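You operate a simulated robot arm through the tools that you are given. There is no shell and no other tool. Be economical: measure what you need, move in short steps, check, and stop when the job is done.

Carry out the task below with a simulated two-armed robot. There is one attempt and no reset: what you move stays moved.

JOB
Tank B loses air at its lid: vent it, tighten the black and grey clamps, then pressurise it again.
Fine: air shut and gauge at zero first; vent shut, refill to 2 bar, see it hold five seconds with the air shut, reopen the air.
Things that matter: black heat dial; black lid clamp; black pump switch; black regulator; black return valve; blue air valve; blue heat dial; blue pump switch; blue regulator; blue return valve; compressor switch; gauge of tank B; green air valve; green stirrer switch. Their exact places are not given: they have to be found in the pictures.

Only the result counts: the job must be done as asked and must still hold three seconds after the hand-in. Knocking over, shifting, dropping, spilling or breaking anything else fails it. A push-on lid holds only when it is set on centred and level and pressed home; a screw cap is set on level and turned clockwise until tight.

ROBOT AND FRAMES
Two 6-joint arms with two-finger grippers on one trunk, on a base that drives. Base frame: it is fixed to the floor where the robot stands at the start and does not move with it; the origin is under the middle of the robot, x ahead of it, y to its left, z up. Units: mm, degrees, N and s.
The left shoulder is at the start at [60, 143, 875], the right one opposite. With the tool pointing down near the work surface each hand reaches from about 300 to 720 mm from the robot's upright axis, wherever it stands, measured 20 degrees to its own side. Places, roughly: black heat dial [300, -600, 700]; black lid clamp [400, 0, 900]; black pump switch [500, 900, 1200]; black regulator [400, -1200, 1100]; black return valve [500, 900, 1100]; blue air valve [500, -500, 900]; blue heat dial [300, -200, 700]; blue pump switch [500, 1000, 1200]; blue regulator [400, -1400, 1100]; blue return valve [500, 1000, 1100]; compressor switch [600, -2300, 1200]; gauge of tank B [600, -200, 1000]; green air valve [500, 0, 900]; green stirrer switch [300, -600, 500]; grey lid clamp [400, -200, 900]; grey regulator [400, -1500, 1100]. Payload 2.45 kg a hand.
The TCP of each hand is the grasp point between the finger pads, 26 mm short of the fingertips. In the tool frame z runs along the fingers and y along their closing line. Largest opening 96 mm; the body of the gripper starts 69 mm behind the TCP.
Orientation is that of the tool frame in the base frame, as a unit quaternion [x, y, z, w]. With the fingers straight down and closing along the base's y, the tool's x points along the base's -x, its y along +y and its z along -z.

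CONTROLS
- The arms move only by the tool nudge_tool. It takes "left_deltas", "right_deltas" or both (then of equal length, played together; a hand with none holds still); each is a list that holds one entry, the list of rows, each a list of 7 numbers: the turn, a rotation vector about the tool's x, y, z in units of 6 degrees (1.0 is 6 degrees), then the shift along the tool's x, y, z in units of 30 mm (1.0 is 30 mm), then the finger opening in mm, from 0 to 96. In form: [[[rx, ry, rz, x, y, z, hand], ...]]. A call has 1 to 20 rows; each row shifts and turns the commanded pose from where the row before left it, along the tool's axes as they then stand. A call with a number of a shift or a turn outside -1 to 1 is refused whole. Each row takes 0.2 s and may step no farther than 50 mm and 8.6 degrees from the row before; otherwise, or with a gripper value out of range, the whole call is refused. A pose out of reach is approached as far as the arm can. The call stops where the force on the tool passes 60 N (or 10 N more than at its start, if that is more) or the arm is blocked; 0.2 s more then pass. Each finger halts on what it meets, pressing with about 42 N; the grip force reading is that of the motor and also rises with nothing between the fingers. The clock runs only during rows and for 0.2 s after the last one: add rows that do not move to give the fingers time. The reply holds the time, the measured pose of the TCP, the force on the tool along the base axes, the opening and the grip force, in the units named above and with some noise, with the torque about the TCP (base axes, N m) and any sound that the robot's microphone picked up, and new pictures: "pictures" is both (left out), scene, wrist or none (wrist: the cameras of the hands that moved).
- Cameras (640 x 400 px; columns grow to the right, rows downward): "scene" is now at [134.5, -17.4, 1482.2]; the picture's right is [-0.21, -0.98, 0.00], its down [-0.79, 0.17, -0.58] and it looks along [0.57, -0.12, -0.81] (base axes); focal length 291 px, centre (320, 200). "left" rides on the left gripper at [82, -3, -98] in its tool frame; the picture's right is [0.04, 1.00, 0.00], its down [-0.73, 0.03, -0.68] and it looks along [-0.68, 0.03, 0.73] (tool axes); focal length 256 px, centre (320, 200). "right" rides on the right gripper at [82, 3, -98] in its tool frame; the picture's right is [-0.04, 1.00, 0.00], its down [-0.73, -0.03, -0.68] and it looks along [-0.68, -0.03, 0.73] (tool axes); focal length 256 px, centre (320, 200).
- slide_trunk(by): slides the trunk up (or, below 0, down) by that many mm; the arms and the scene camera ride with it, the base frame stays. It gives what a move gives, with no picture.
- base_move(legs): drives the robot by 1 to 6 legs, each [ahead, turn to the left] in mm and degrees, along the robot's own axes; the way and the turn of a leg run together, so that a leg with both is an arc; at most 1500 mm and 180 degrees a leg. The arms and the cameras ride along, it lands a little off, and it stops where it bumps. It gives what a move gives, and a new picture of the scene camera.
- head_to(pan, tilt): turns the head with the scene camera to pan (to the left, within 86 degrees either way) and tilt (down, from -29 to 69), counted from straight ahead of the robot. It gives what a move gives, and a new picture of the scene camera.
- measure_at(camera, pixels): for up to 12 pixels [column, row] of the newest picture of that camera ("zoom" is the newest enlarged one), the place [x, y, z] in the base frame of the surface seen there, good to about 2 mm, but the place of the scene camera against the robot may be out by one fixed shift of up to 12 mm in any direction. No time passes.
- zoom(camera, box): a new picture of the part [left, top, right, bottom] of that camera's present view, enlarged. No time passes.
- hand_in(): hands the job in; it is judged then, once.

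Go step by step. Measure first, check grasps and placings, and put right what went wrong. The budget is 80 turns and 260 pictures, counting those below and the enlarged ones. Unless the task says otherwise, let go and move clear before handing in, and close with one line.

The tools are called by a JSON object that holds its "method" and its "body". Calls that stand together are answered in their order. nudge_tool: Moves the arms, as the interface text tells. Its arguments: {"type":"object","properties":{"left_deltas":{"type":"array","items":{"type":"array","items":{"type":"array","items":{"type":"number"}}}},"right_deltas":{"type":"array","items":{"type":"array","items":{"type":"array","items":{"type":"number"}}}},"pictures":{"type":"string","enum":["both","scene","wrist","none"]}},"required":[]} The other tools are called the same way: slide_trunk (by) slides the trunk up or down; base_move (legs) drives the base; head_to (pan, tilt) turns the head that bears the scene camera; measure_at (camera, pixels) gives the place of the surface under pixels of a picture; zoom (camera, box) takes an enlarged picture of a part of a camera's view; hand_in () hands the job in.

At the start:

```text
t: 0.0
left_ee_pos: [361.5, 82.6, 1158.4]
left_ee_rot: [0.001, 1.0, -0.001, 0.0]
left_force: [0.1, 0.2, -1.0]
left_ft_torque: [0.02, 0.0, 0.01]
left_width: 96.4
left_finger_force: 0.1
right_ee_pos: [416.2, -286.4, 1083.7]
right_ee_rot: [0.001, 1.0, 0.0, -0.001]
right_force: [-0.6, 0.4, 0.0]
right_ft_torque: [-0.01, 0.02, 0.02]
right_width: 96.1
right_finger_force: 0.1
trunk travel left (down, up): [-500.0, 90.0]
robot x, y, heading: [0.0, 0.8, -0.1]
head pan, tilt: [-12.4, 54.4]
```

scene: 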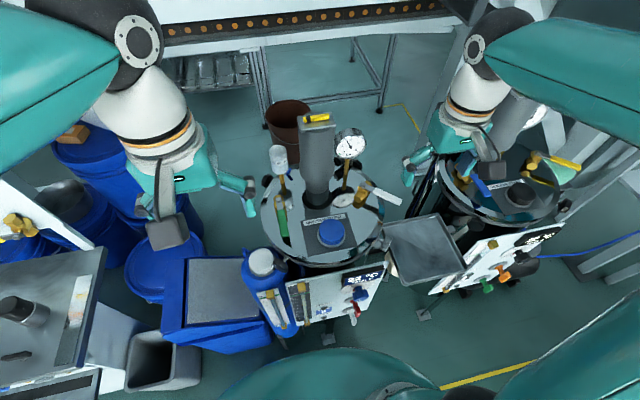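
right: 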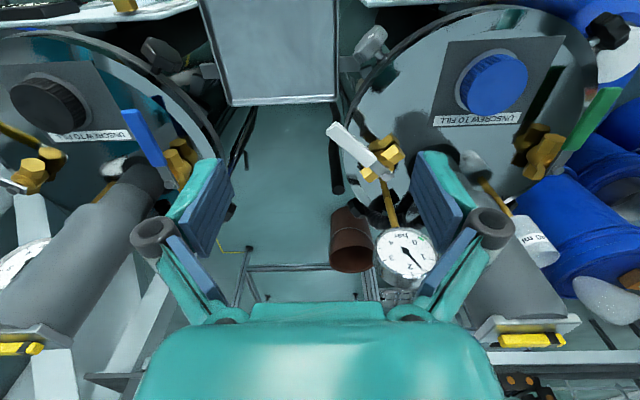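
left: 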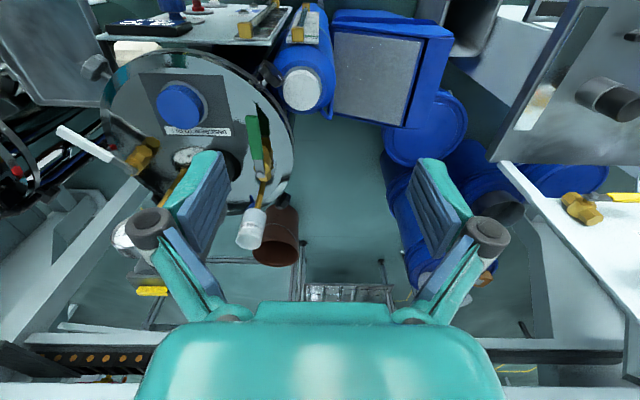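

The scene shows a tank with a blue cap (col 320,row 220) and a second one with a black cap (520,190). I'll zoom in to read labels and find the valves, clamps and gauge.

{"method": "zoom", "body": {"camera": "scene", "box": [230, 100, 410, 350]}}

{"method": "zoom", "body": {"camera": "scene", "box": [380, 100, 600, 320]}}

{"method": "zoom", "body": {"camera": "right", "box": [310, 0, 640, 300]}}

{"method": "zoom", "body": {"camera": "left", "box": [50, 0, 350, 260]}}

{"method": "measure_at", "body": {"camera": "scene", "pixels": [[330, 235], [278, 155], [284, 225], [385, 195], [350, 143], [360, 295], [355, 312], [262, 262], [490, 285], [503, 272], [480, 187], [520, 195]]}}

```text
1.60 times, centred on (320, 225) of scene
```

zoom: 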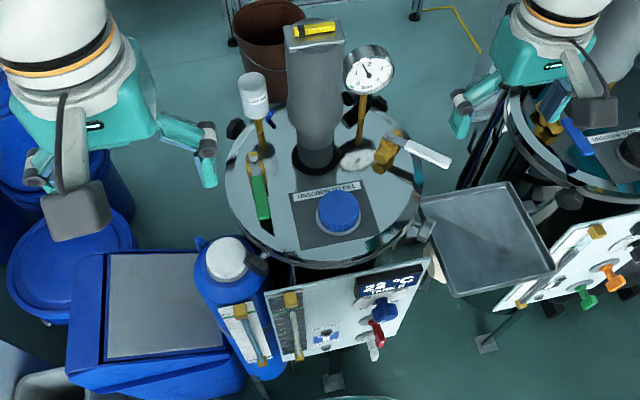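

```text
1.82 times, centred on (490, 210) of scene
```

zoom: 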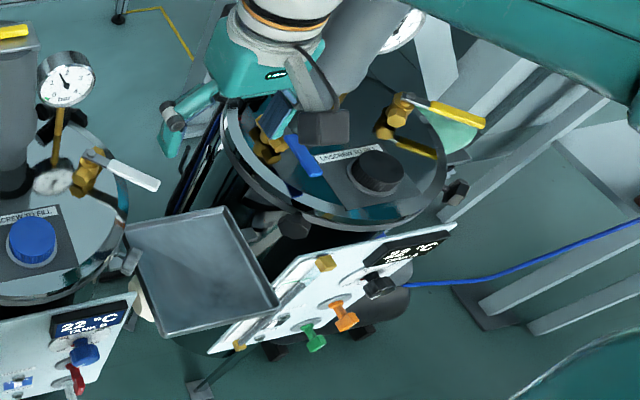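

```text
1.33 times, centred on (475, 150) of right
```

zoom: 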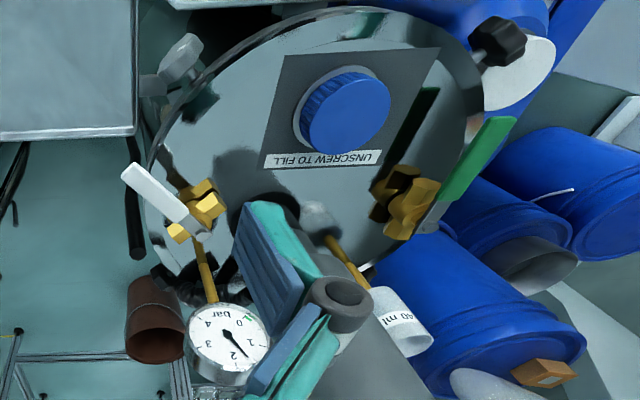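

```text
1.54 times, centred on (200, 130) of left
```

zoom: 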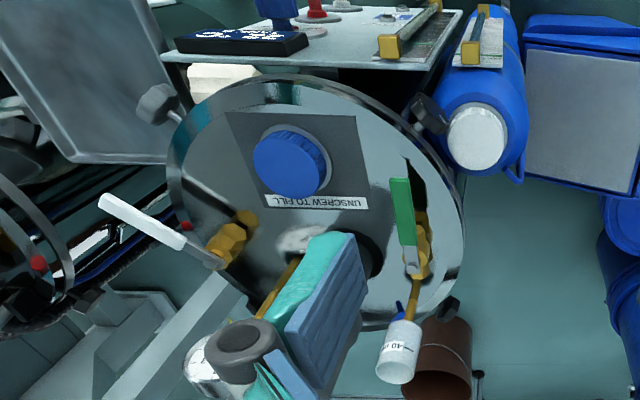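

```text
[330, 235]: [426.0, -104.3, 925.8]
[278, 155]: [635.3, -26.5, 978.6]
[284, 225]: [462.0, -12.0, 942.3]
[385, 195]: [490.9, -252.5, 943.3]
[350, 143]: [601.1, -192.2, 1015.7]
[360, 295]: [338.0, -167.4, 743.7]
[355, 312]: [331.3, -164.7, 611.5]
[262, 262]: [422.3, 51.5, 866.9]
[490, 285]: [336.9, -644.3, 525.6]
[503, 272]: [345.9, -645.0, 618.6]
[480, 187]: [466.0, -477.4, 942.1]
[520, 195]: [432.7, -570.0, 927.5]
```

Tank B is the blue-capped one (panel "TANK B" at zoom 93,325): green-handled valve on the left, white-handled one on the right. I'll look around to the right to find regulators, compressor and hoses.

{"method": "head_to", "body": {"pan": -70, "tilt": 20}}

{"method": "head_to", "body": {"pan": -40, "tilt": 30}}

{"method": "head_to", "body": {"pan": 0, "tilt": 20}}

```text
t: 1.3
left_ee_pos: [361.7, 82.5, 1158.0]
left_ee_rot: [0.001, 1.0, -0.001, 0.0]
left_force: [-0.2, -0.5, 0.3]
left_ft_torque: [-0.01, -0.02, -0.01]
left_width: 95.9
left_finger_force: 0.0
right_ee_pos: [416.9, -288.2, 1083.4]
right_ee_rot: [0.0, 1.0, 0.0, -0.001]
right_force: [0.0, -0.3, -0.1]
right_ft_torque: [0.01, 0.02, 0.01]
right_width: 95.8
right_finger_force: 0.0
trunk travel left (down, up): [-500.0, 90.0]
robot x, y, heading: [-0.4, -2.2, -0.1]
head pan, tilt: [-70.0, 20.0]
```

scene: 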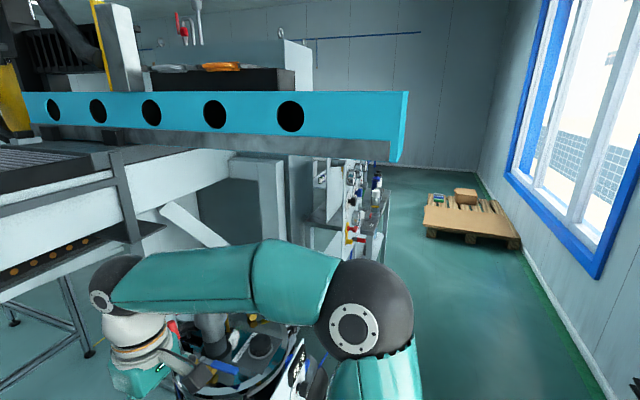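

```text
t: 2.2
left_ee_pos: [362.7, 82.2, 1157.5]
left_ee_rot: [0.0, 1.0, 0.0, 0.001]
left_force: [-0.2, 0.2, -0.5]
left_ft_torque: [0.02, -0.02, -0.01]
left_width: 95.8
left_finger_force: 0.1
right_ee_pos: [416.3, -286.7, 1083.1]
right_ee_rot: [0.0, 1.0, 0.001, 0.0]
right_force: [0.0, -0.4, -0.9]
right_ft_torque: [0.0, 0.0, 0.0]
right_width: 96.1
right_finger_force: 0.1
trunk travel left (down, up): [-500.0, 90.0]
robot x, y, heading: [1.0, -0.9, -0.1]
head pan, tilt: [-40.0, 30.0]
```

scene: 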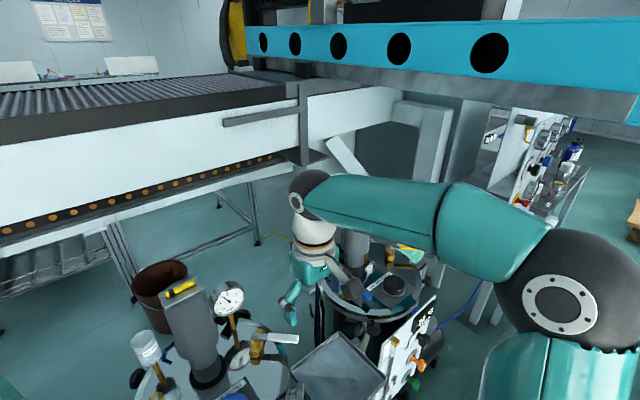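

```text
t: 3.3
left_ee_pos: [362.5, 82.2, 1157.8]
left_ee_rot: [0.0, 1.0, 0.0, 0.0]
left_force: [0.4, 0.2, 0.7]
left_ft_torque: [0.0, 0.01, -0.01]
left_width: 95.9
left_finger_force: 0.2
right_ee_pos: [416.9, -287.9, 1083.8]
right_ee_rot: [0.001, 1.0, 0.0, 0.0]
right_force: [-0.3, 0.2, -0.7]
right_ft_torque: [0.0, 0.0, 0.02]
right_width: 96.0
right_finger_force: 0.0
trunk travel left (down, up): [-500.0, 90.0]
robot x, y, heading: [0.9, 0.7, -0.1]
head pan, tilt: [0.0, 20.0]
```

scene: 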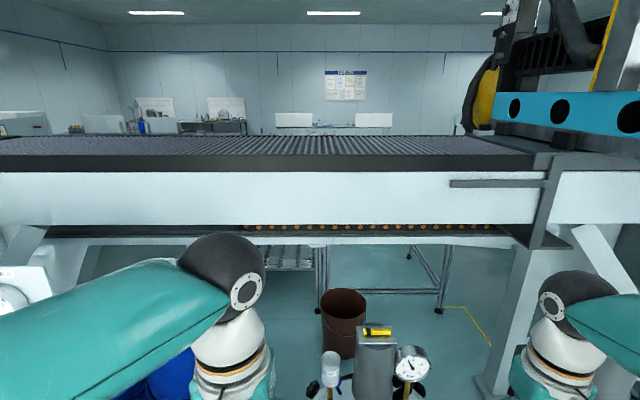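

The regulator panel is far right (col 540,row 160). First, a close look at tank B's top: tilt down.

{"method": "head_to", "body": {"pan": -15, "tilt": 40}}

{"method": "zoom", "body": {"camera": "scene", "box": [240, 200, 440, 325]}}

{"method": "zoom", "body": {"camera": "right", "box": [360, 200, 460, 300]}}

{"method": "zoom", "body": {"camera": "right", "box": [480, 90, 640, 250]}}

{"method": "zoom", "body": {"camera": "left", "box": [200, 60, 340, 260]}}

```text
t: 4.1
left_ee_pos: [361.5, 82.4, 1157.7]
left_ee_rot: [0.001, 1.0, 0.0, 0.0]
left_force: [-0.1, 1.0, -1.0]
left_ft_torque: [-0.05, 0.0, -0.02]
left_width: 95.8
left_finger_force: 0.0
right_ee_pos: [417.8, -286.8, 1083.6]
right_ee_rot: [0.0, 1.0, 0.0, 0.001]
right_force: [0.3, 0.1, 0.7]
right_ft_torque: [0.03, 0.0, 0.03]
right_width: 96.1
right_finger_force: 0.1
trunk travel left (down, up): [-500.0, 90.0]
robot x, y, heading: [-3.0, -3.0, -0.2]
head pan, tilt: [-15.0, 40.0]
```

scene: 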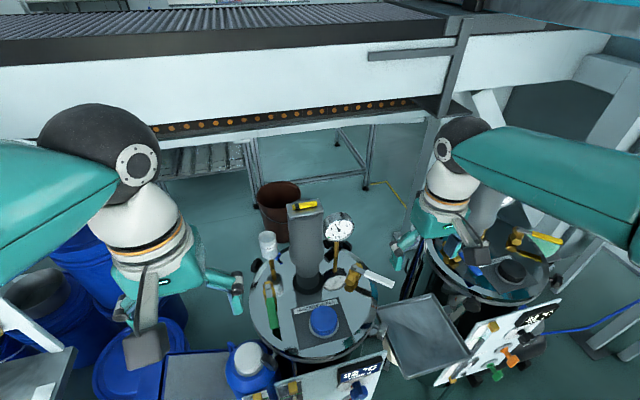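

```text
3.20 times, centred on (340, 262) of scene
```

zoom: 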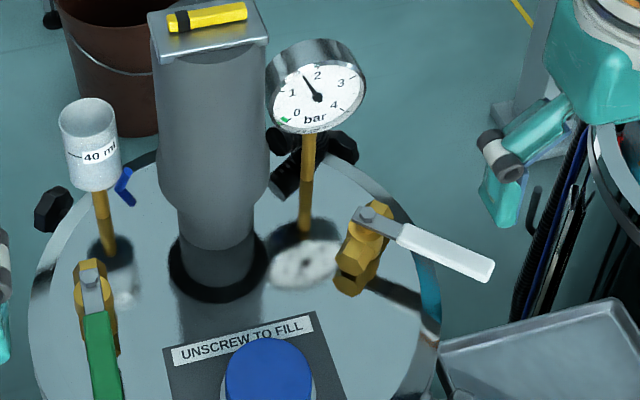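

```text
4.00 times, centred on (410, 250) of right
```

zoom: 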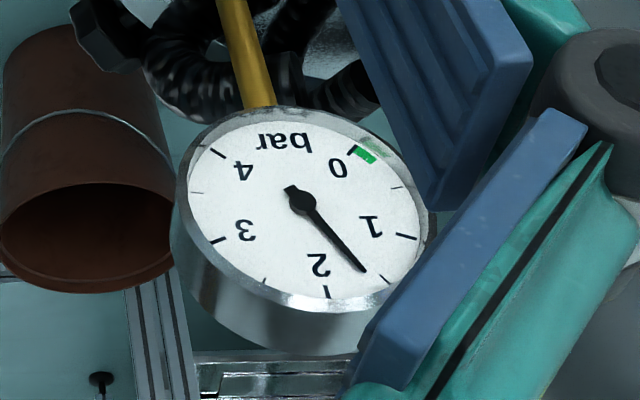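

```text
2.50 times, centred on (560, 170) of right
```

zoom: 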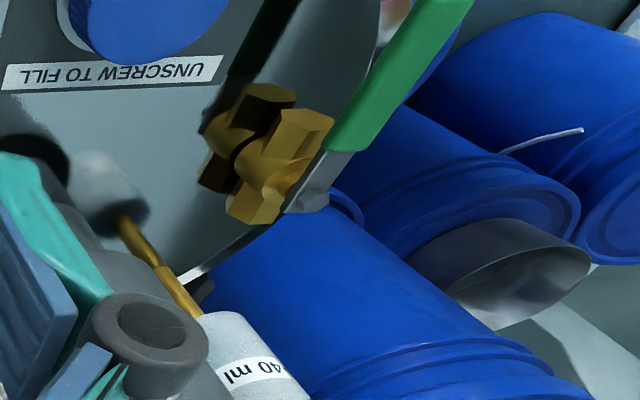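

```text
2.00 times, centred on (270, 160) of left
```

zoom: 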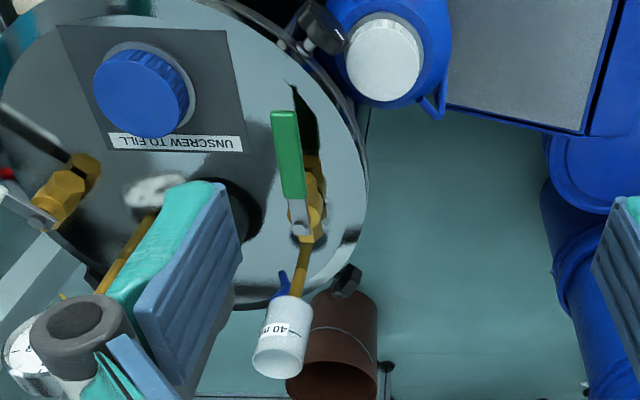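

Gauge reads about 1.65 bar; the green handle lies along its valve body (open), white lies across (shut). Measuring handles and clamps with the wrist cameras.

{"method": "measure_at", "body": {"camera": "right", "pixels": [[340, 135], [358, 150], [378, 167], [386, 155], [590, 120], [565, 150], [548, 165], [610, 30], [372, 42], [350, 75], [612, 20], [382, 30]]}}

{"method": "measure_at", "body": {"camera": "left", "pixels": [[255, 120], [257, 145], [263, 175], [265, 190], [268, 72], [262, 80], [96, 68], [85, 140], [115, 155], [132, 163], [105, 72], [258, 230]]}}

{"method": "zoom", "body": {"camera": "left", "box": [220, 20, 320, 120]}}

{"method": "zoom", "body": {"camera": "left", "box": [60, 30, 160, 130]}}

{"method": "zoom", "body": {"camera": "right", "box": [320, 10, 420, 110]}}

```text
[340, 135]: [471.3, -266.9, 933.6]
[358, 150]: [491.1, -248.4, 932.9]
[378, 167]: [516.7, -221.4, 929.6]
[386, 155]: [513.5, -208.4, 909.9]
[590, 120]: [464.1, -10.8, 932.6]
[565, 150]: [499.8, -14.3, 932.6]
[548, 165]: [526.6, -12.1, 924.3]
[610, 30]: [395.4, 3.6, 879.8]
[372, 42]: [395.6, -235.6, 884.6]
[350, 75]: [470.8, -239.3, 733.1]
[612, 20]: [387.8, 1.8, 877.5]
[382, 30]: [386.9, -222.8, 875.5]
```

```text
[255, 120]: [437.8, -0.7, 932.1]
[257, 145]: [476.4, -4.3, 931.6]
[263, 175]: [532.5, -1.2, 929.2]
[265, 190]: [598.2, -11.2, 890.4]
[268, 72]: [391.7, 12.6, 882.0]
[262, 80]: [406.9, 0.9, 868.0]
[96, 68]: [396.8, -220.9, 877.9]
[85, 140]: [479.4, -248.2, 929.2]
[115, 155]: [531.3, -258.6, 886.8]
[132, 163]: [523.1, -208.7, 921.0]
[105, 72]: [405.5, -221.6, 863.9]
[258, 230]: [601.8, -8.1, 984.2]
```

```text
4.00 times, centred on (270, 70) of left
```

zoom: 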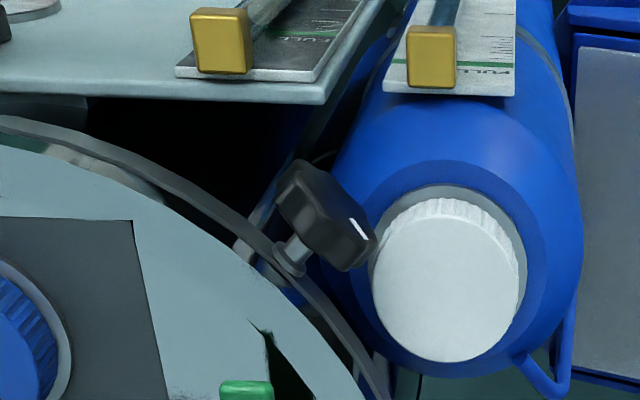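

```text
4.00 times, centred on (110, 80) of left
```

zoom: 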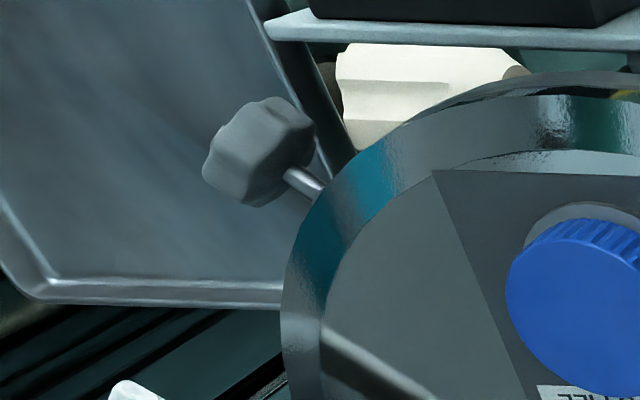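

```text
4.00 times, centred on (370, 60) of right
```

zoom: 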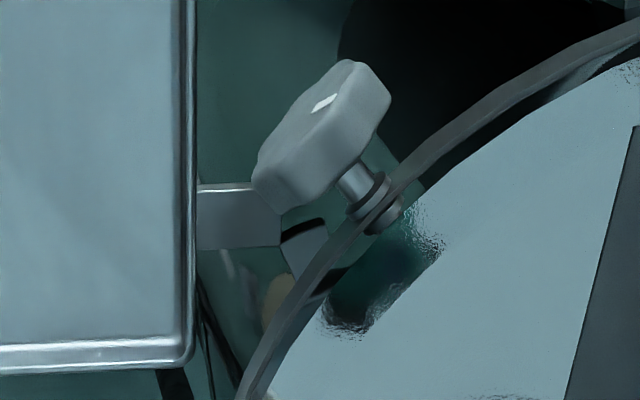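

Green handle runs from pivot ~[530,-8,930] to tip ~[435,-1]; white from ~[517,-221] to ~[468,-270]. I'll bring the left hand over the green handle and zoom on the white valve.

{"method": "nudge_tool", "body": {"left_deltas": [[[0, 0, 0, -0.8, -0.7, 0.8, 96], [0, 0, 0, -0.8, -0.7, 0.8, 60], [0, 0, 0, -0.8, -0.7, 0.8, 60], [0, 0, 0, -0.6, -0.8, 0.8, 60], [0, 0, 0, 0, 0, 0.8, 60], [0, 0, 0, 0, 0, 0, 60]]], "pictures": "both"}}

{"method": "zoom", "body": {"camera": "right", "box": [310, 100, 430, 200]}}

```text
t: 5.5
left_ee_pos: [450.3, -2.8, 1039.7]
left_ee_rot: [0.001, 1.0, 0.0, 0.001]
left_force: [-0.3, 0.9, 0.4]
left_ft_torque: [0.01, 0.03, -0.04]
left_width: 60.1
left_finger_force: 0.1
right_ee_pos: [417.1, -287.2, 1082.4]
right_ee_rot: [0.0, 1.0, 0.0, 0.0]
right_force: [0.2, 0.3, -0.2]
right_ft_torque: [0.02, 0.01, 0.0]
right_width: 96.1
right_finger_force: 0.0
trunk travel left (down, up): [-500.0, 90.0]
robot x, y, heading: [2.6, -1.6, -0.1]
head pan, tilt: [-15.0, 40.0]
```

scene: 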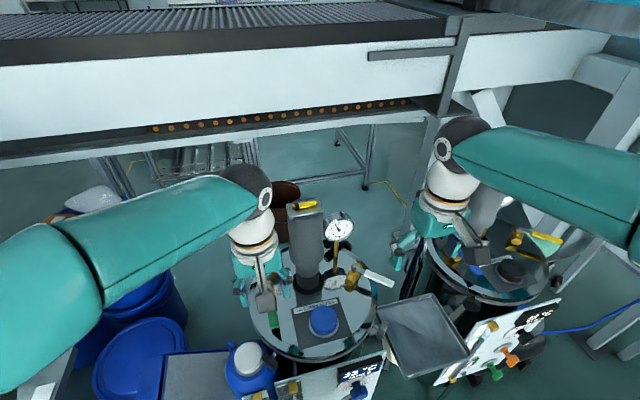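
left: 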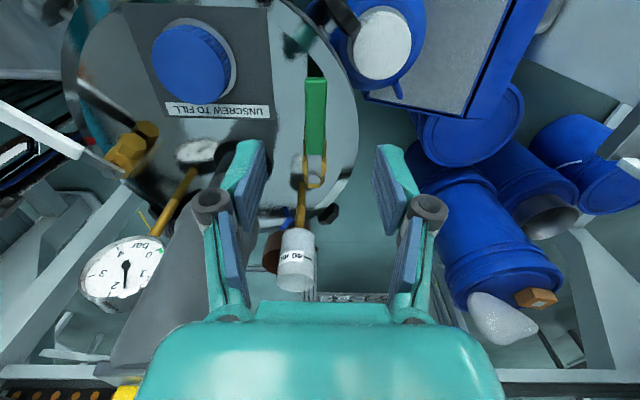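

```text
4.00 times, centred on (370, 150) of right
```

zoom: 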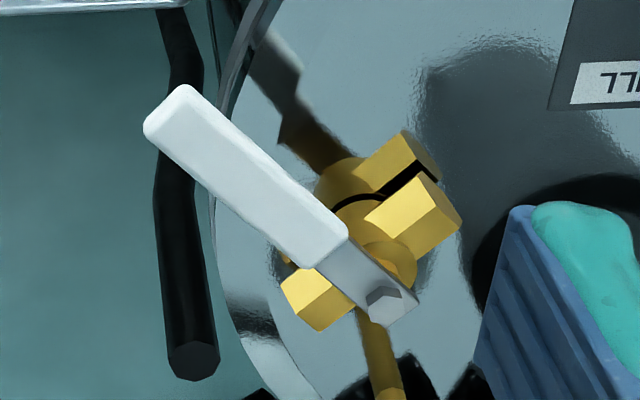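

Zooming on the green valve from the left camera and measuring its handle.

{"method": "zoom", "body": {"camera": "left", "box": [255, 60, 375, 240]}}

{"method": "measure_at", "body": {"camera": "left", "pixels": [[316, 82], [316, 100], [316, 120], [316, 140], [316, 160], [316, 178], [308, 110], [324, 110], [295, 235], [330, 213], [297, 280], [344, 15]]}}

```text
2.22 times, centred on (315, 150) of left
```

zoom: 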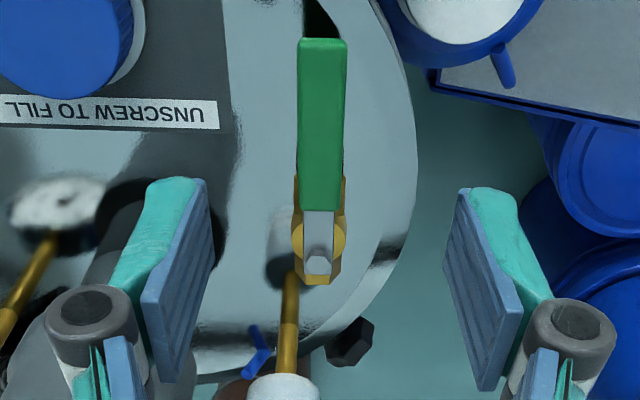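

```text
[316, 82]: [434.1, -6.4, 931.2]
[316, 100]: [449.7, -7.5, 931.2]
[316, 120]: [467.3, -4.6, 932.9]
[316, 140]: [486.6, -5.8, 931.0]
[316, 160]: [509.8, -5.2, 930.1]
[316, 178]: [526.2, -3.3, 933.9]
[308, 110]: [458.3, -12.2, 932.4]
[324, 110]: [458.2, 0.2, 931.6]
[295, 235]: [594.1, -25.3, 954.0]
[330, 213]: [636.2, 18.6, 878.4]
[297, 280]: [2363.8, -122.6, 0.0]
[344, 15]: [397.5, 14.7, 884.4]
```

Green handle centreline is y≈-6, top z≈932, pivot x≈525. I descend around it and grip at x=450.

{"method": "nudge_tool", "body": {"left_deltas": [[[0, 0, 0, 0, -0.1, 1, 60], [0, 0, 0, 0, 0, 1, 60], [0, 0, 0, 0, 0, 1, 60], [0, 0, 0, 0, 0, 0.2, 60], [0, 0, 0, 0, 0, 0, 8], [0, 0, 0, 0, 0, 0, 8], [0, 0, 0, 0, 0, 0, 8], [0, 0, 0, 0, 0, 0, 8], [0, 0, 0, 0, 0, 0, 8]]], "pictures": "wrist"}}

```text
t: 7.5
left_ee_pos: [453.3, -5.7, 940.0]
left_ee_rot: [0.002, 1.0, 0.0, 0.0]
left_force: [-2.2, -7.8, -6.0]
left_ft_torque: [-0.28, -0.21, -0.62]
left_width: 17.0
left_finger_force: 42.9
right_ee_pos: [417.1, -288.7, 1083.4]
right_ee_rot: [0.0, 1.0, 0.002, -0.001]
right_force: [-1.0, -0.3, -0.5]
right_ft_torque: [0.02, 0.04, -0.05]
right_width: 96.0
right_finger_force: 0.1
trunk travel left (down, up): [-500.0, 90.0]
robot x, y, heading: [0.7, 0.7, 0.1]
head pan, tilt: [-15.0, 40.0]
```

left: 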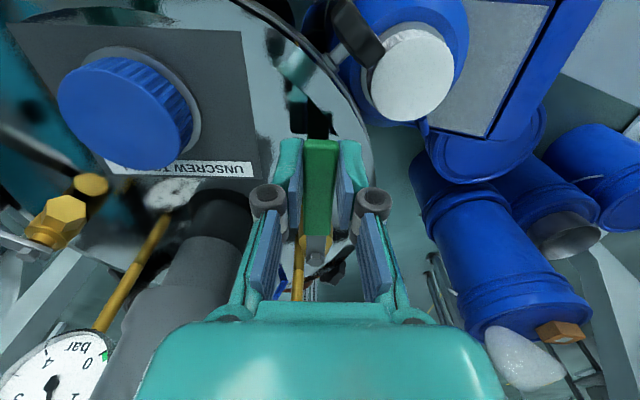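

Gripped at width 17. Now a test arc of 5 rows clockwise (tip towards +y), then check force.

{"method": "nudge_tool", "body": {"left_deltas": [[[0, 0, 1, -0.013, 0.25, 0, 8], [0, 0, 1, -0.013, 0.25, 0, 8], [0, 0, 1, -0.013, 0.25, 0, 8], [0, 0, 1, -0.013, 0.25, 0, 8], [0, 0, 1, -0.013, 0.25, 0, 8]]], "pictures": "wrist"}}

```text
t: 8.7
left_ee_pos: [462.3, 31.8, 940.9]
left_ee_rot: [0.26, 0.965, 0.001, -0.004]
left_force: [-3.4, 13.0, -27.7]
left_ft_torque: [0.16, -0.21, 0.78]
left_width: 16.9
left_finger_force: 42.5
right_ee_pos: [418.4, -284.7, 1082.2]
right_ee_rot: [0.0, 1.0, 0.0, -0.002]
right_force: [-0.3, 0.3, 0.3]
right_ft_torque: [0.02, 0.0, 0.01]
right_width: 95.9
right_finger_force: 0.1
trunk travel left (down, up): [-500.0, 90.0]
robot x, y, heading: [5.7, 1.0, 0.2]
head pan, tilt: [-15.0, 40.0]
```

left: 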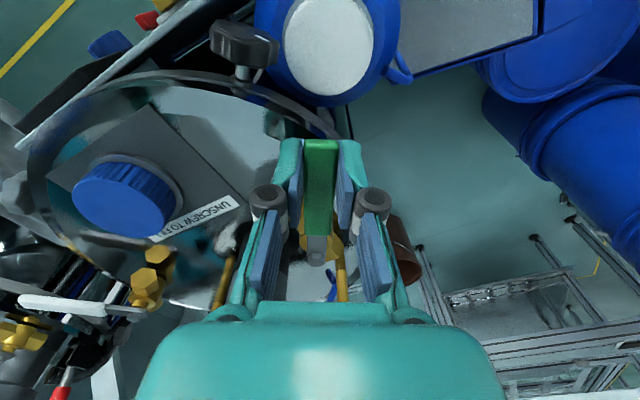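

It turns freely; continuing the arc for the remaining 60° (a little lift against the vertical force).

{"method": "nudge_tool", "body": {"left_deltas": [[[0, 0, 1, -0.013, 0.25, -0.02, 8], [0, 0, 1, -0.013, 0.25, 0, 8], [0, 0, 1, -0.013, 0.25, 0, 8], [0, 0, 1, -0.013, 0.25, 0, 8], [0, 0, 1, -0.013, 0.25, 0, 8], [0, 0, 1, -0.013, 0.25, 0, 8], [0, 0, 1, -0.013, 0.25, 0, 8], [0, 0, 1, -0.013, 0.25, 0, 8], [0, 0, 1, -0.013, 0.25, 0, 8], [0, 0, 1, -0.013, 0.25, 0, 8]]], "pictures": "both"}}

```text
t: 10.9
left_ee_pos: [527.5, 70.8, 941.1]
left_ee_rot: [0.708, 0.707, 0.002, 0.0]
left_force: [12.7, 28.3, -24.1]
left_ft_torque: [0.59, -0.25, 1.13]
left_width: 16.9
left_finger_force: 42.6
right_ee_pos: [420.7, -283.8, 1082.6]
right_ee_rot: [0.0, 1.0, -0.001, -0.002]
right_force: [-0.3, 0.6, -0.4]
right_ft_torque: [-0.02, -0.01, 0.01]
right_width: 96.0
right_finger_force: 0.0
trunk travel left (down, up): [-500.0, 90.0]
robot x, y, heading: [-1.2, -5.0, 0.3]
head pan, tilt: [-15.0, 40.0]
```

scene: 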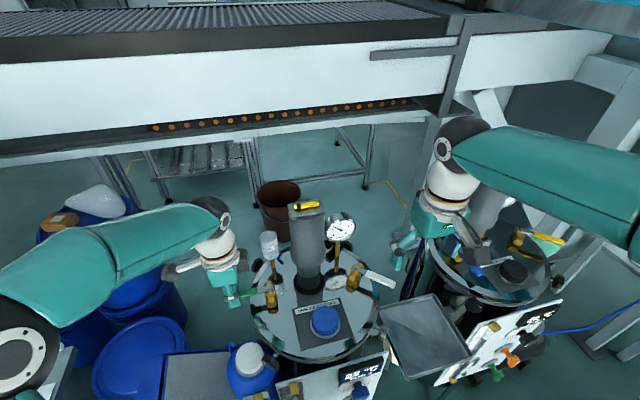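
left: 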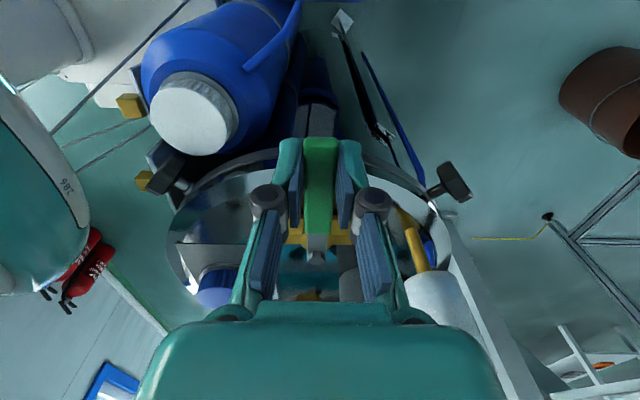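

Handle now lies across (90°). I'll release, rise, and check gauge and valve.

{"method": "nudge_tool", "body": {"left_deltas": [[[0, 0, 0, 0, 0, 0, 50], [0, 0, 0, 0, 0, 0, 50], [0, 0, 0, 0, 0, 0, 50], [0, 0, 0, 0, 0, -1, 50], [0, 0, 0, 0, 0, -1, 50], [0, 0, 0, 0, 0, -1, 50], [0, 0, 0, 0, 0, -0.5, 50]]], "pictures": "both"}}

{"method": "zoom", "body": {"camera": "scene", "box": [240, 200, 440, 325]}}

{"method": "zoom", "body": {"camera": "left", "box": [170, 60, 470, 248]}}

{"method": "zoom", "body": {"camera": "right", "box": [300, 100, 460, 300]}}

```text
t: 12.5
left_ee_pos: [524.1, 64.9, 1046.0]
left_ee_rot: [0.708, 0.706, 0.0, 0.0]
left_force: [-0.7, -0.7, 1.6]
left_ft_torque: [0.0, -0.01, -0.01]
left_width: 50.2
left_finger_force: 0.1
right_ee_pos: [417.0, -286.4, 1082.5]
right_ee_rot: [0.001, 1.0, 0.0, 0.0]
right_force: [-0.5, 1.0, 0.0]
right_ft_torque: [-0.04, 0.02, -0.02]
right_width: 95.9
right_finger_force: 0.1
trunk travel left (down, up): [-500.0, 90.0]
robot x, y, heading: [0.1, 0.5, -0.2]
head pan, tilt: [-15.0, 40.0]
```

scene: 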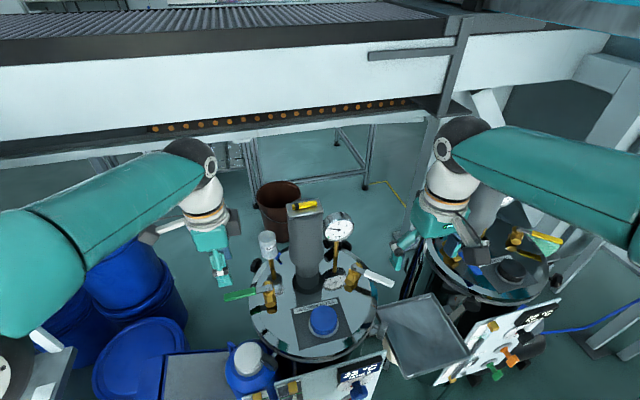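
left: 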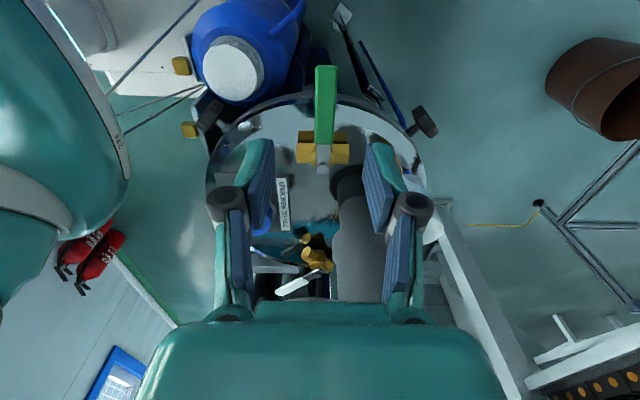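

```text
3.20 times, centred on (340, 262) of scene
```

zoom: 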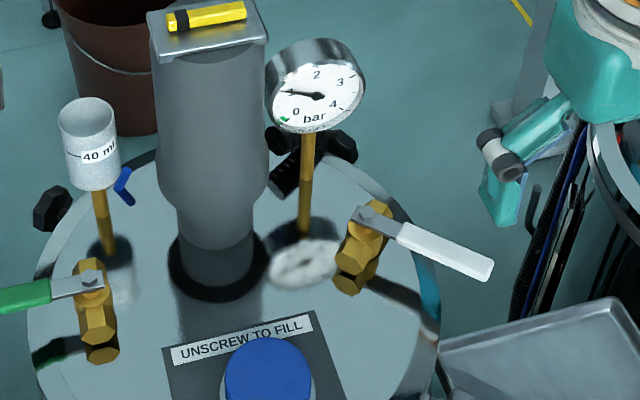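

```text
2.13 times, centred on (320, 154) of left
```

zoom: 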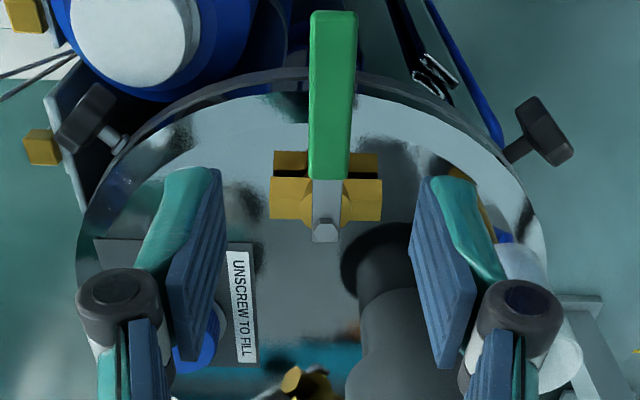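

```text
2.00 times, centred on (380, 200) of right
```

zoom: 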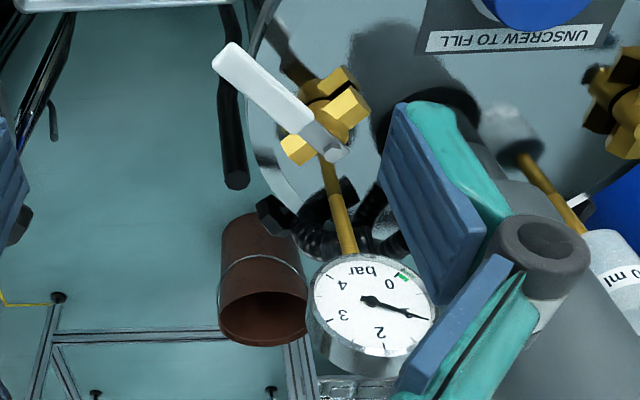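

Air is shut and the pressure falls slowly by the leak (~1.0 bar). Now measure the white handle precisely.

{"method": "measure_at", "body": {"camera": "right", "pixels": [[386, 175], [376, 165], [366, 155], [350, 141], [338, 130], [343, 145], [353, 136], [408, 240], [400, 270], [386, 240], [425, 250]]}}

```text
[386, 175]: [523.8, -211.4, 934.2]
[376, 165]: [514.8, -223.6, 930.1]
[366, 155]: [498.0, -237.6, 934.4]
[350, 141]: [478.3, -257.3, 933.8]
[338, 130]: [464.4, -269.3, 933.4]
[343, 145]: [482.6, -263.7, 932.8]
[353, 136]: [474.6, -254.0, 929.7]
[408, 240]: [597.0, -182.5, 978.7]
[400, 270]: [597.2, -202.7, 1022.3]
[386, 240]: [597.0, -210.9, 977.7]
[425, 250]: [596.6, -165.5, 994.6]
```

White pivot ≈(523,-212), handle pointing 45° to (-x,-y), top z 933. I'll rotate the right hand -90° with fingers closed and move above the inner side of the handle.

{"method": "nudge_tool", "body": {"right_deltas": [[[0, 0, -1, 0, 0, 0, 0], [0, 0, -1, 0, 0, 0, 0], [0, 0, -1, 0, 0, 0, 0], [0, 0, -1, 0, 0, 0, 0], [0, 0, -1, 0, 0, 0, 0], [0, 0, -1, 0, 0, 0, 0], [0, 0, -1, 0, 0, 0, 0], [0, 0, -1, 0, 0, 0, 0], [0, 0, -1, 0, 0, 0, 0], [0, 0, -1, 0, 0, 0, 0], [0, 0, -1, 0, 0, 0, 0], [0, 0, -1, 0, 0, 0, 0], [0, 0, -1, 0, 0, 0, 0], [0, 0, -1, 0, 0, 0, 0], [0, 0, -1, 0, 0, 0, 0], [0, 0, 0, -0.8, -0.56, 0.5, 0], [0, 0, 0, -0.8, -0.57, 0.5, 0], [0, 0, 0, 0, 0, 0, 0]]], "pictures": "both"}}

```text
t: 16.3
left_ee_pos: [524.6, 65.2, 1046.6]
left_ee_rot: [0.707, 0.707, -0.001, 0.0]
left_force: [-0.6, 0.4, 0.0]
left_ft_torque: [0.03, 0.01, 0.01]
left_width: 50.3
left_finger_force: 0.0
right_ee_pos: [452.9, -240.7, 1052.9]
right_ee_rot: [-0.707, 0.707, -0.001, -0.001]
right_force: [-0.9, 0.2, -0.4]
right_ft_torque: [-0.01, -0.01, -0.02]
right_width: 0.0
right_finger_force: 28.3
trunk travel left (down, up): [-500.0, 90.0]
robot x, y, heading: [0.5, -0.8, 0.0]
head pan, tilt: [-15.0, 40.0]
```

scene: 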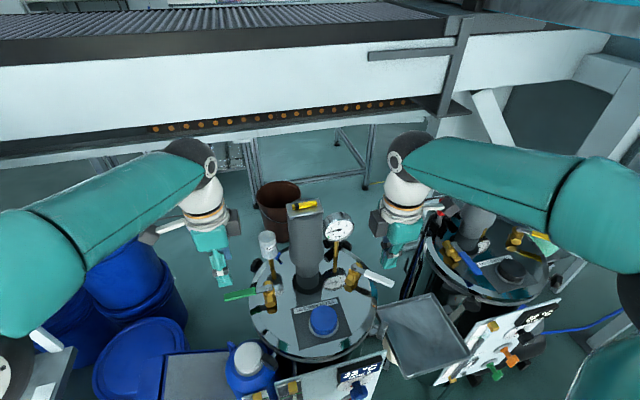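
right: 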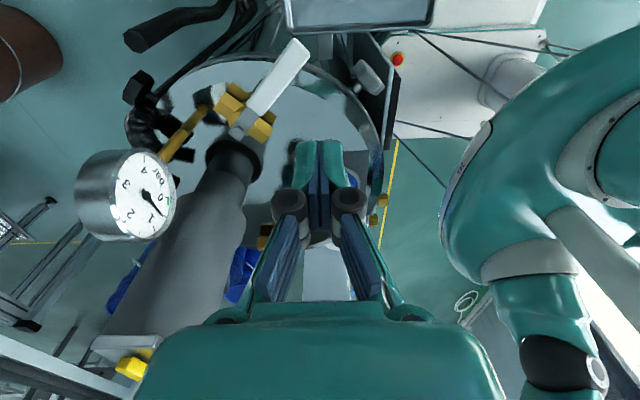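

Fingers clear of the handle (handle at 280,75; fingers 320,190). Descend and push the first half of the arc.

{"method": "nudge_tool", "body": {"right_deltas": [[[0, 0, 0, 0, 0, 1, 0], [0, 0, 0, 0, 0, 1, 0], [0, 0, 0, 0, 0, 1, 0], [0, 0, 0, 0, 0, 0.75, 0], [0, 0, 0, 0.24, -0.2, 0, 0], [0, 0, 0, 0.24, -0.2, 0, 0], [0, 0, 0, 0.24, -0.2, 0, 0], [0, 0, 0, 0.24, -0.2, 0, 0], [0, 0, 0, 0.235, -0.485, 0, 0], [0, 0, 0, 0.235, -0.485, 0, 0]]], "pictures": "both"}}

```text
t: 18.5
left_ee_pos: [522.6, 65.5, 1045.5]
left_ee_rot: [0.708, 0.706, 0.0, 0.0]
left_force: [1.0, 0.4, -0.5]
left_ft_torque: [-0.01, -0.01, 0.0]
left_width: 50.0
left_finger_force: 0.1
right_ee_pos: [504.8, -282.3, 943.1]
right_ee_rot: [-0.707, 0.707, 0.0, 0.001]
right_force: [0.5, 0.5, -0.2]
right_ft_torque: [-0.02, -0.02, 0.01]
right_width: 0.0
right_finger_force: 28.9
trunk travel left (down, up): [-500.0, 90.0]
robot x, y, heading: [-1.2, 3.9, -0.2]
head pan, tilt: [-15.0, 40.0]
```

scene: 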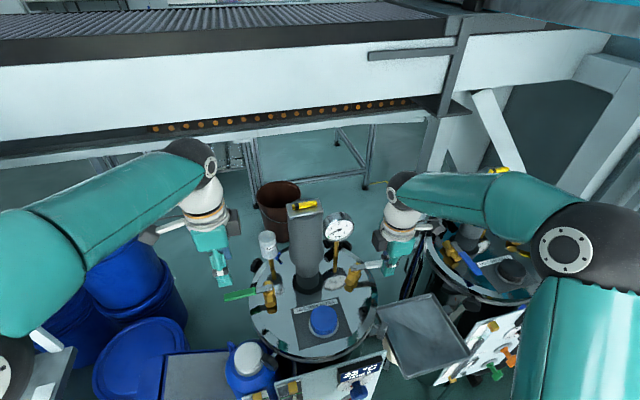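
right: 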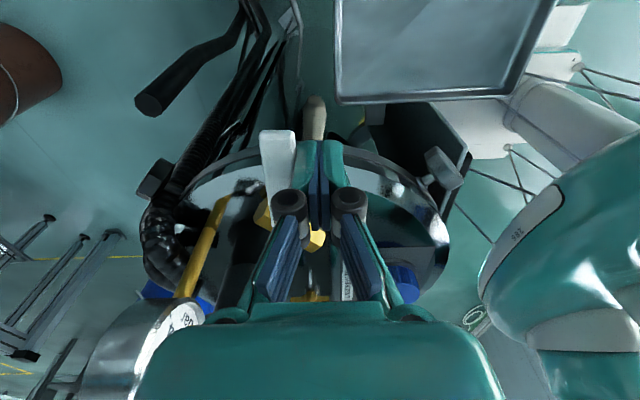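

The white handle follows (now at 278,165, pointing -y). Continue to the open position.

{"method": "nudge_tool", "body": {"right_deltas": [[[0, 0, 0, 0.05, -0.41, 0, 0], [0, 0, 0, 0.05, -0.41, 0, 0], [0, 0, 0, -0.1, -0.47, 0, 0], [0, 0, 0, -0.1, -0.47, 0, 0], [0, 0, 0, -0.05, -0.1, 0, 0]]], "pictures": "both"}}

{"method": "zoom", "body": {"camera": "scene", "box": [280, 200, 440, 300]}}

```text
t: 19.7
left_ee_pos: [523.6, 66.4, 1047.2]
left_ee_rot: [0.708, 0.706, 0.0, 0.0]
left_force: [0.3, 0.8, -0.4]
left_ft_torque: [-0.03, 0.01, -0.01]
left_width: 50.1
left_finger_force: 0.1
right_ee_pos: [560.5, -278.0, 941.7]
right_ee_rot: [-0.707, 0.708, 0.0, 0.0]
right_force: [-2.1, -0.1, -0.5]
right_ft_torque: [-0.01, 0.01, 0.01]
right_width: 0.0
right_finger_force: 28.8
trunk travel left (down, up): [-500.0, 90.0]
robot x, y, heading: [-0.8, 3.1, 0.1]
head pan, tilt: [-15.0, 40.0]
```

scene: 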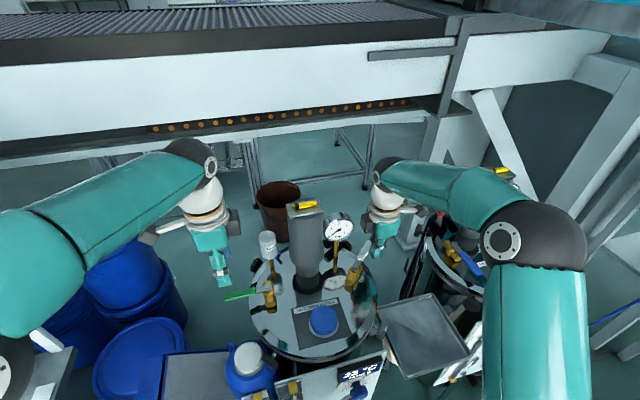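
right: 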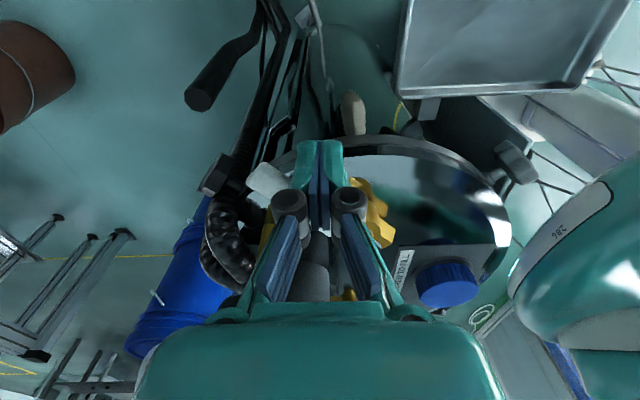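

```text
4.00 times, centred on (360, 250) of scene
```

zoom: 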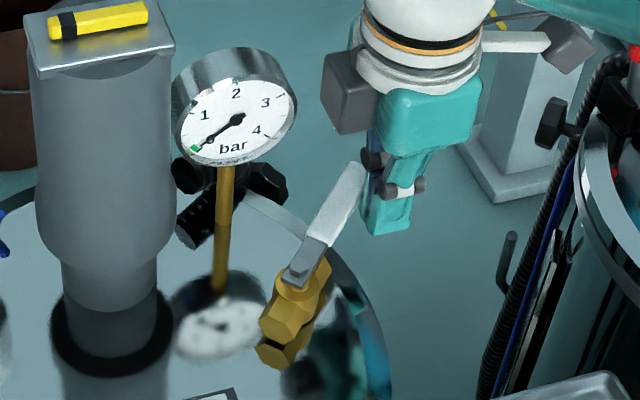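

Vent handle aligned and the gauge is at zero. Back the right hand off and up, then inspect the clamps.

{"method": "nudge_tool", "body": {"right_deltas": [[[0, 0, 0, 0.2, 0.6, 0, 0], [0, 0, 0, 0.3, 0.3, -1, 0], [0, 0, 0, 0, 0, -1, 40], [0, 0, 0, 0, 0, -1, 80], [0, 0, 0, 0, 0, -1, 80], [0, 0, 0, 0, 0, -0.7, 80]]], "left_deltas": [[[0, 0, 0, 0, 0, -0.5, 80], [0, 0, 0, 0, 0, -0.5, 80], [0, 0, 0, 0, 0, 0, 80], [0, 0, 0, 0, 0, 0, 80], [0, 0, 0, 0, 0, 0, 80], [0, 0, 0, 0, 0, 0, 80]]], "pictures": "both"}}

{"method": "zoom", "body": {"camera": "right", "box": [320, 20, 600, 195]}}

{"method": "zoom", "body": {"camera": "left", "box": [160, 40, 320, 140]}}

{"method": "zoom", "body": {"camera": "scene", "box": [240, 280, 400, 380]}}

```text
t: 21.1
left_ee_pos: [524.4, 62.9, 1076.7]
left_ee_rot: [0.707, 0.707, 0.0, 0.0]
left_force: [0.0, 0.3, -0.5]
left_ft_torque: [0.0, 0.0, -0.01]
left_width: 80.2
left_finger_force: 0.0
right_ee_pos: [529.6, -291.5, 1082.1]
right_ee_rot: [-0.707, 0.707, 0.0, -0.001]
right_force: [-0.5, -0.4, 0.1]
right_ft_torque: [-0.02, 0.02, -0.01]
right_width: 79.9
right_finger_force: 0.1
trunk travel left (down, up): [-500.0, 90.0]
robot x, y, heading: [-1.6, -0.0, -0.3]
head pan, tilt: [-15.0, 40.0]
```

scene: 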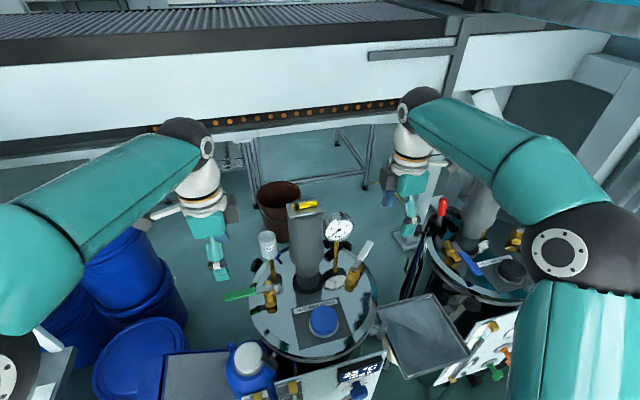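
right: 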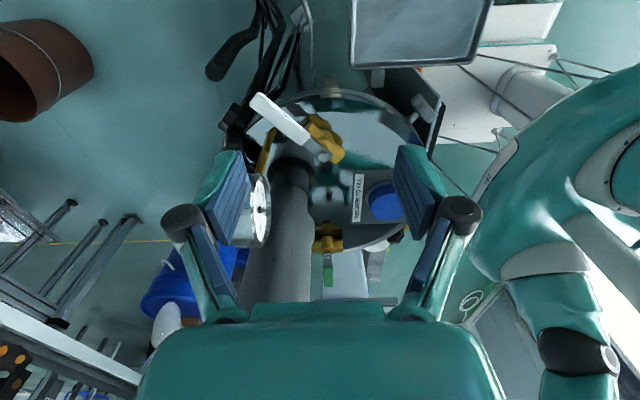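
left: 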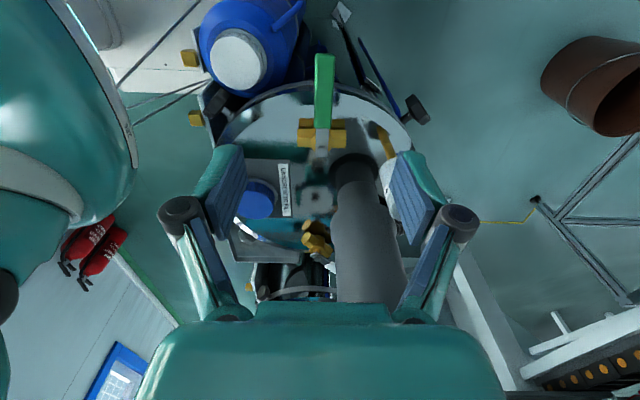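

```text
2.29 times, centred on (460, 108) of right
```

zoom: 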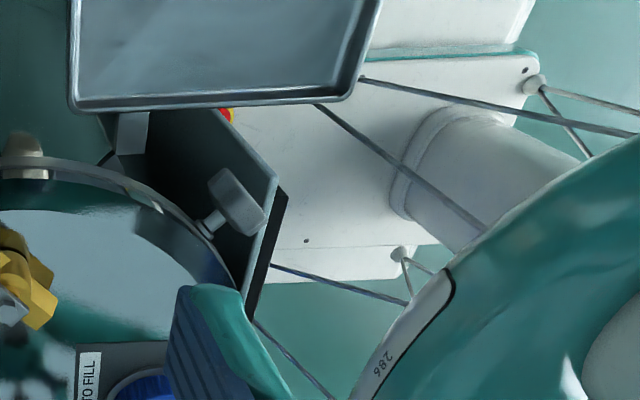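

```text
4.00 times, centred on (240, 90) of left
```

zoom: 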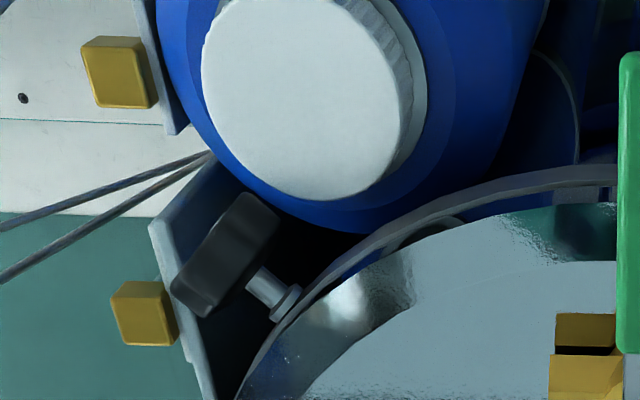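

```text
4.00 times, centred on (320, 330) of scene
```

zoom: 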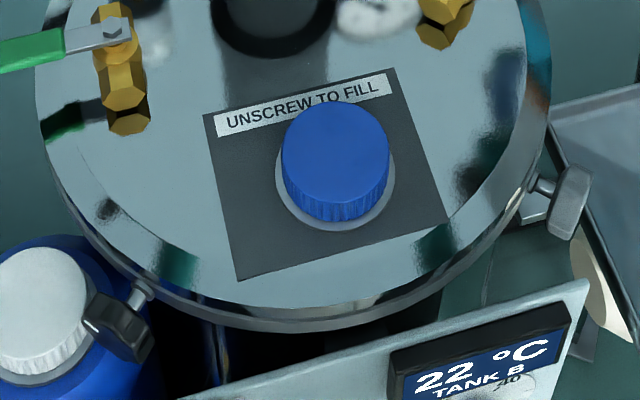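

The knobs look radial with nearly horizontal axes. Measure knob and shaft points in this zoom.

{"method": "measure_at", "body": {"camera": "zoom", "pixels": [[536, 183], [548, 188], [565, 170], [552, 222], [580, 185], [576, 235], [150, 290], [133, 300], [110, 295], [148, 330], [95, 318], [130, 350]]}}

{"method": "measure_at", "body": {"camera": "left", "pixels": [[221, 89], [229, 97], [204, 110], [211, 115], [216, 103], [228, 113], [214, 96], [220, 105]]}}

{"method": "measure_at", "body": {"camera": "right", "pixels": [[411, 116], [419, 96], [415, 102], [430, 117], [423, 108], [425, 103], [434, 112]]}}

```text
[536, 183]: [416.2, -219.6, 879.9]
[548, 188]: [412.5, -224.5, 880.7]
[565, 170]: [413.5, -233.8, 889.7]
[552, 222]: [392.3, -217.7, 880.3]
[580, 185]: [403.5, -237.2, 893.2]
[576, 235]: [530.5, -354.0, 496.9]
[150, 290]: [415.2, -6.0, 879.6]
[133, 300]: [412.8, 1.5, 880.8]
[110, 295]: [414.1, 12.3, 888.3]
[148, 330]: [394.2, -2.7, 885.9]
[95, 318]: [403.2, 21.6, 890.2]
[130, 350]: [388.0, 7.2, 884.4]
```

```text
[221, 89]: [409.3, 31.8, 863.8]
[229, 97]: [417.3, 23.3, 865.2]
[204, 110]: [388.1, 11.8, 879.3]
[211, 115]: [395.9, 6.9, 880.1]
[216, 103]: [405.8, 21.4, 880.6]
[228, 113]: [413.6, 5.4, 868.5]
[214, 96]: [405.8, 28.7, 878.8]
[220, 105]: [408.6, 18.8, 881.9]
```

```text
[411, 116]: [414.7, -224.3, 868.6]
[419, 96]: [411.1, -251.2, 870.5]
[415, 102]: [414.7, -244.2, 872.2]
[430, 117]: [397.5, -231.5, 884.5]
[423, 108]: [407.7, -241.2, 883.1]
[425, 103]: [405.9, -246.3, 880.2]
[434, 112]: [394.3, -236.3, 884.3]
```

Black knob centre ≈(402,19,863), grey ≈(403,-240,864), axes horizontal radial, radius ~18. Check obstacles: bottle, panel, tray heights.

{"method": "measure_at", "body": {"camera": "left", "pixels": [[237, 60], [220, 60], [258, 60], [238, 82], [205, 50], [260, 85], [195, 118], [190, 57], [207, 90], [218, 150]]}}

{"method": "measure_at", "body": {"camera": "right", "pixels": [[420, 30], [360, 60], [470, 60], [485, 10], [377, 78], [440, 110], [430, 140], [510, 60], [345, 155]]}}

{"method": "measure_at", "body": {"camera": "scene", "pixels": [[250, 358], [380, 308], [420, 340], [435, 295], [465, 355], [395, 375], [385, 352], [275, 378], [340, 365], [250, 385]]}}

```text
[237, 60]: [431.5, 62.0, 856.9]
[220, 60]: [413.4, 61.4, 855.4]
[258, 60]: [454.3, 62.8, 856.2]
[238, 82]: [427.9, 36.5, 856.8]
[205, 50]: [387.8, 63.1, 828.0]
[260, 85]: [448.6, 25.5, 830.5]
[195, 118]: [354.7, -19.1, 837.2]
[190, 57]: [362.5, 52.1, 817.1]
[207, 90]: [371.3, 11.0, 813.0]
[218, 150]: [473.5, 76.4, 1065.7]
```

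```text
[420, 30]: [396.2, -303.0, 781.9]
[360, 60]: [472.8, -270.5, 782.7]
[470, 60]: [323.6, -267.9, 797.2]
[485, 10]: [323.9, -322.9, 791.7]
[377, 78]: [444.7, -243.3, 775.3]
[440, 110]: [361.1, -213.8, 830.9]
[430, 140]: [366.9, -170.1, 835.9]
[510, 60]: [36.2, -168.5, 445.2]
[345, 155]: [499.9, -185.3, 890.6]
```

```text
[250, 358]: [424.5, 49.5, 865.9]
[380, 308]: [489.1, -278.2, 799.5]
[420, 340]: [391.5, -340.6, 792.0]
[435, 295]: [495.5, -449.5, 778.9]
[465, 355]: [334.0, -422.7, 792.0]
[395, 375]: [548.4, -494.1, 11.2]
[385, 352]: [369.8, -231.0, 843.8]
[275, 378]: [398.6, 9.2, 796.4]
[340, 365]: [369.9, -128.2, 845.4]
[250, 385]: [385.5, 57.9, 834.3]
```

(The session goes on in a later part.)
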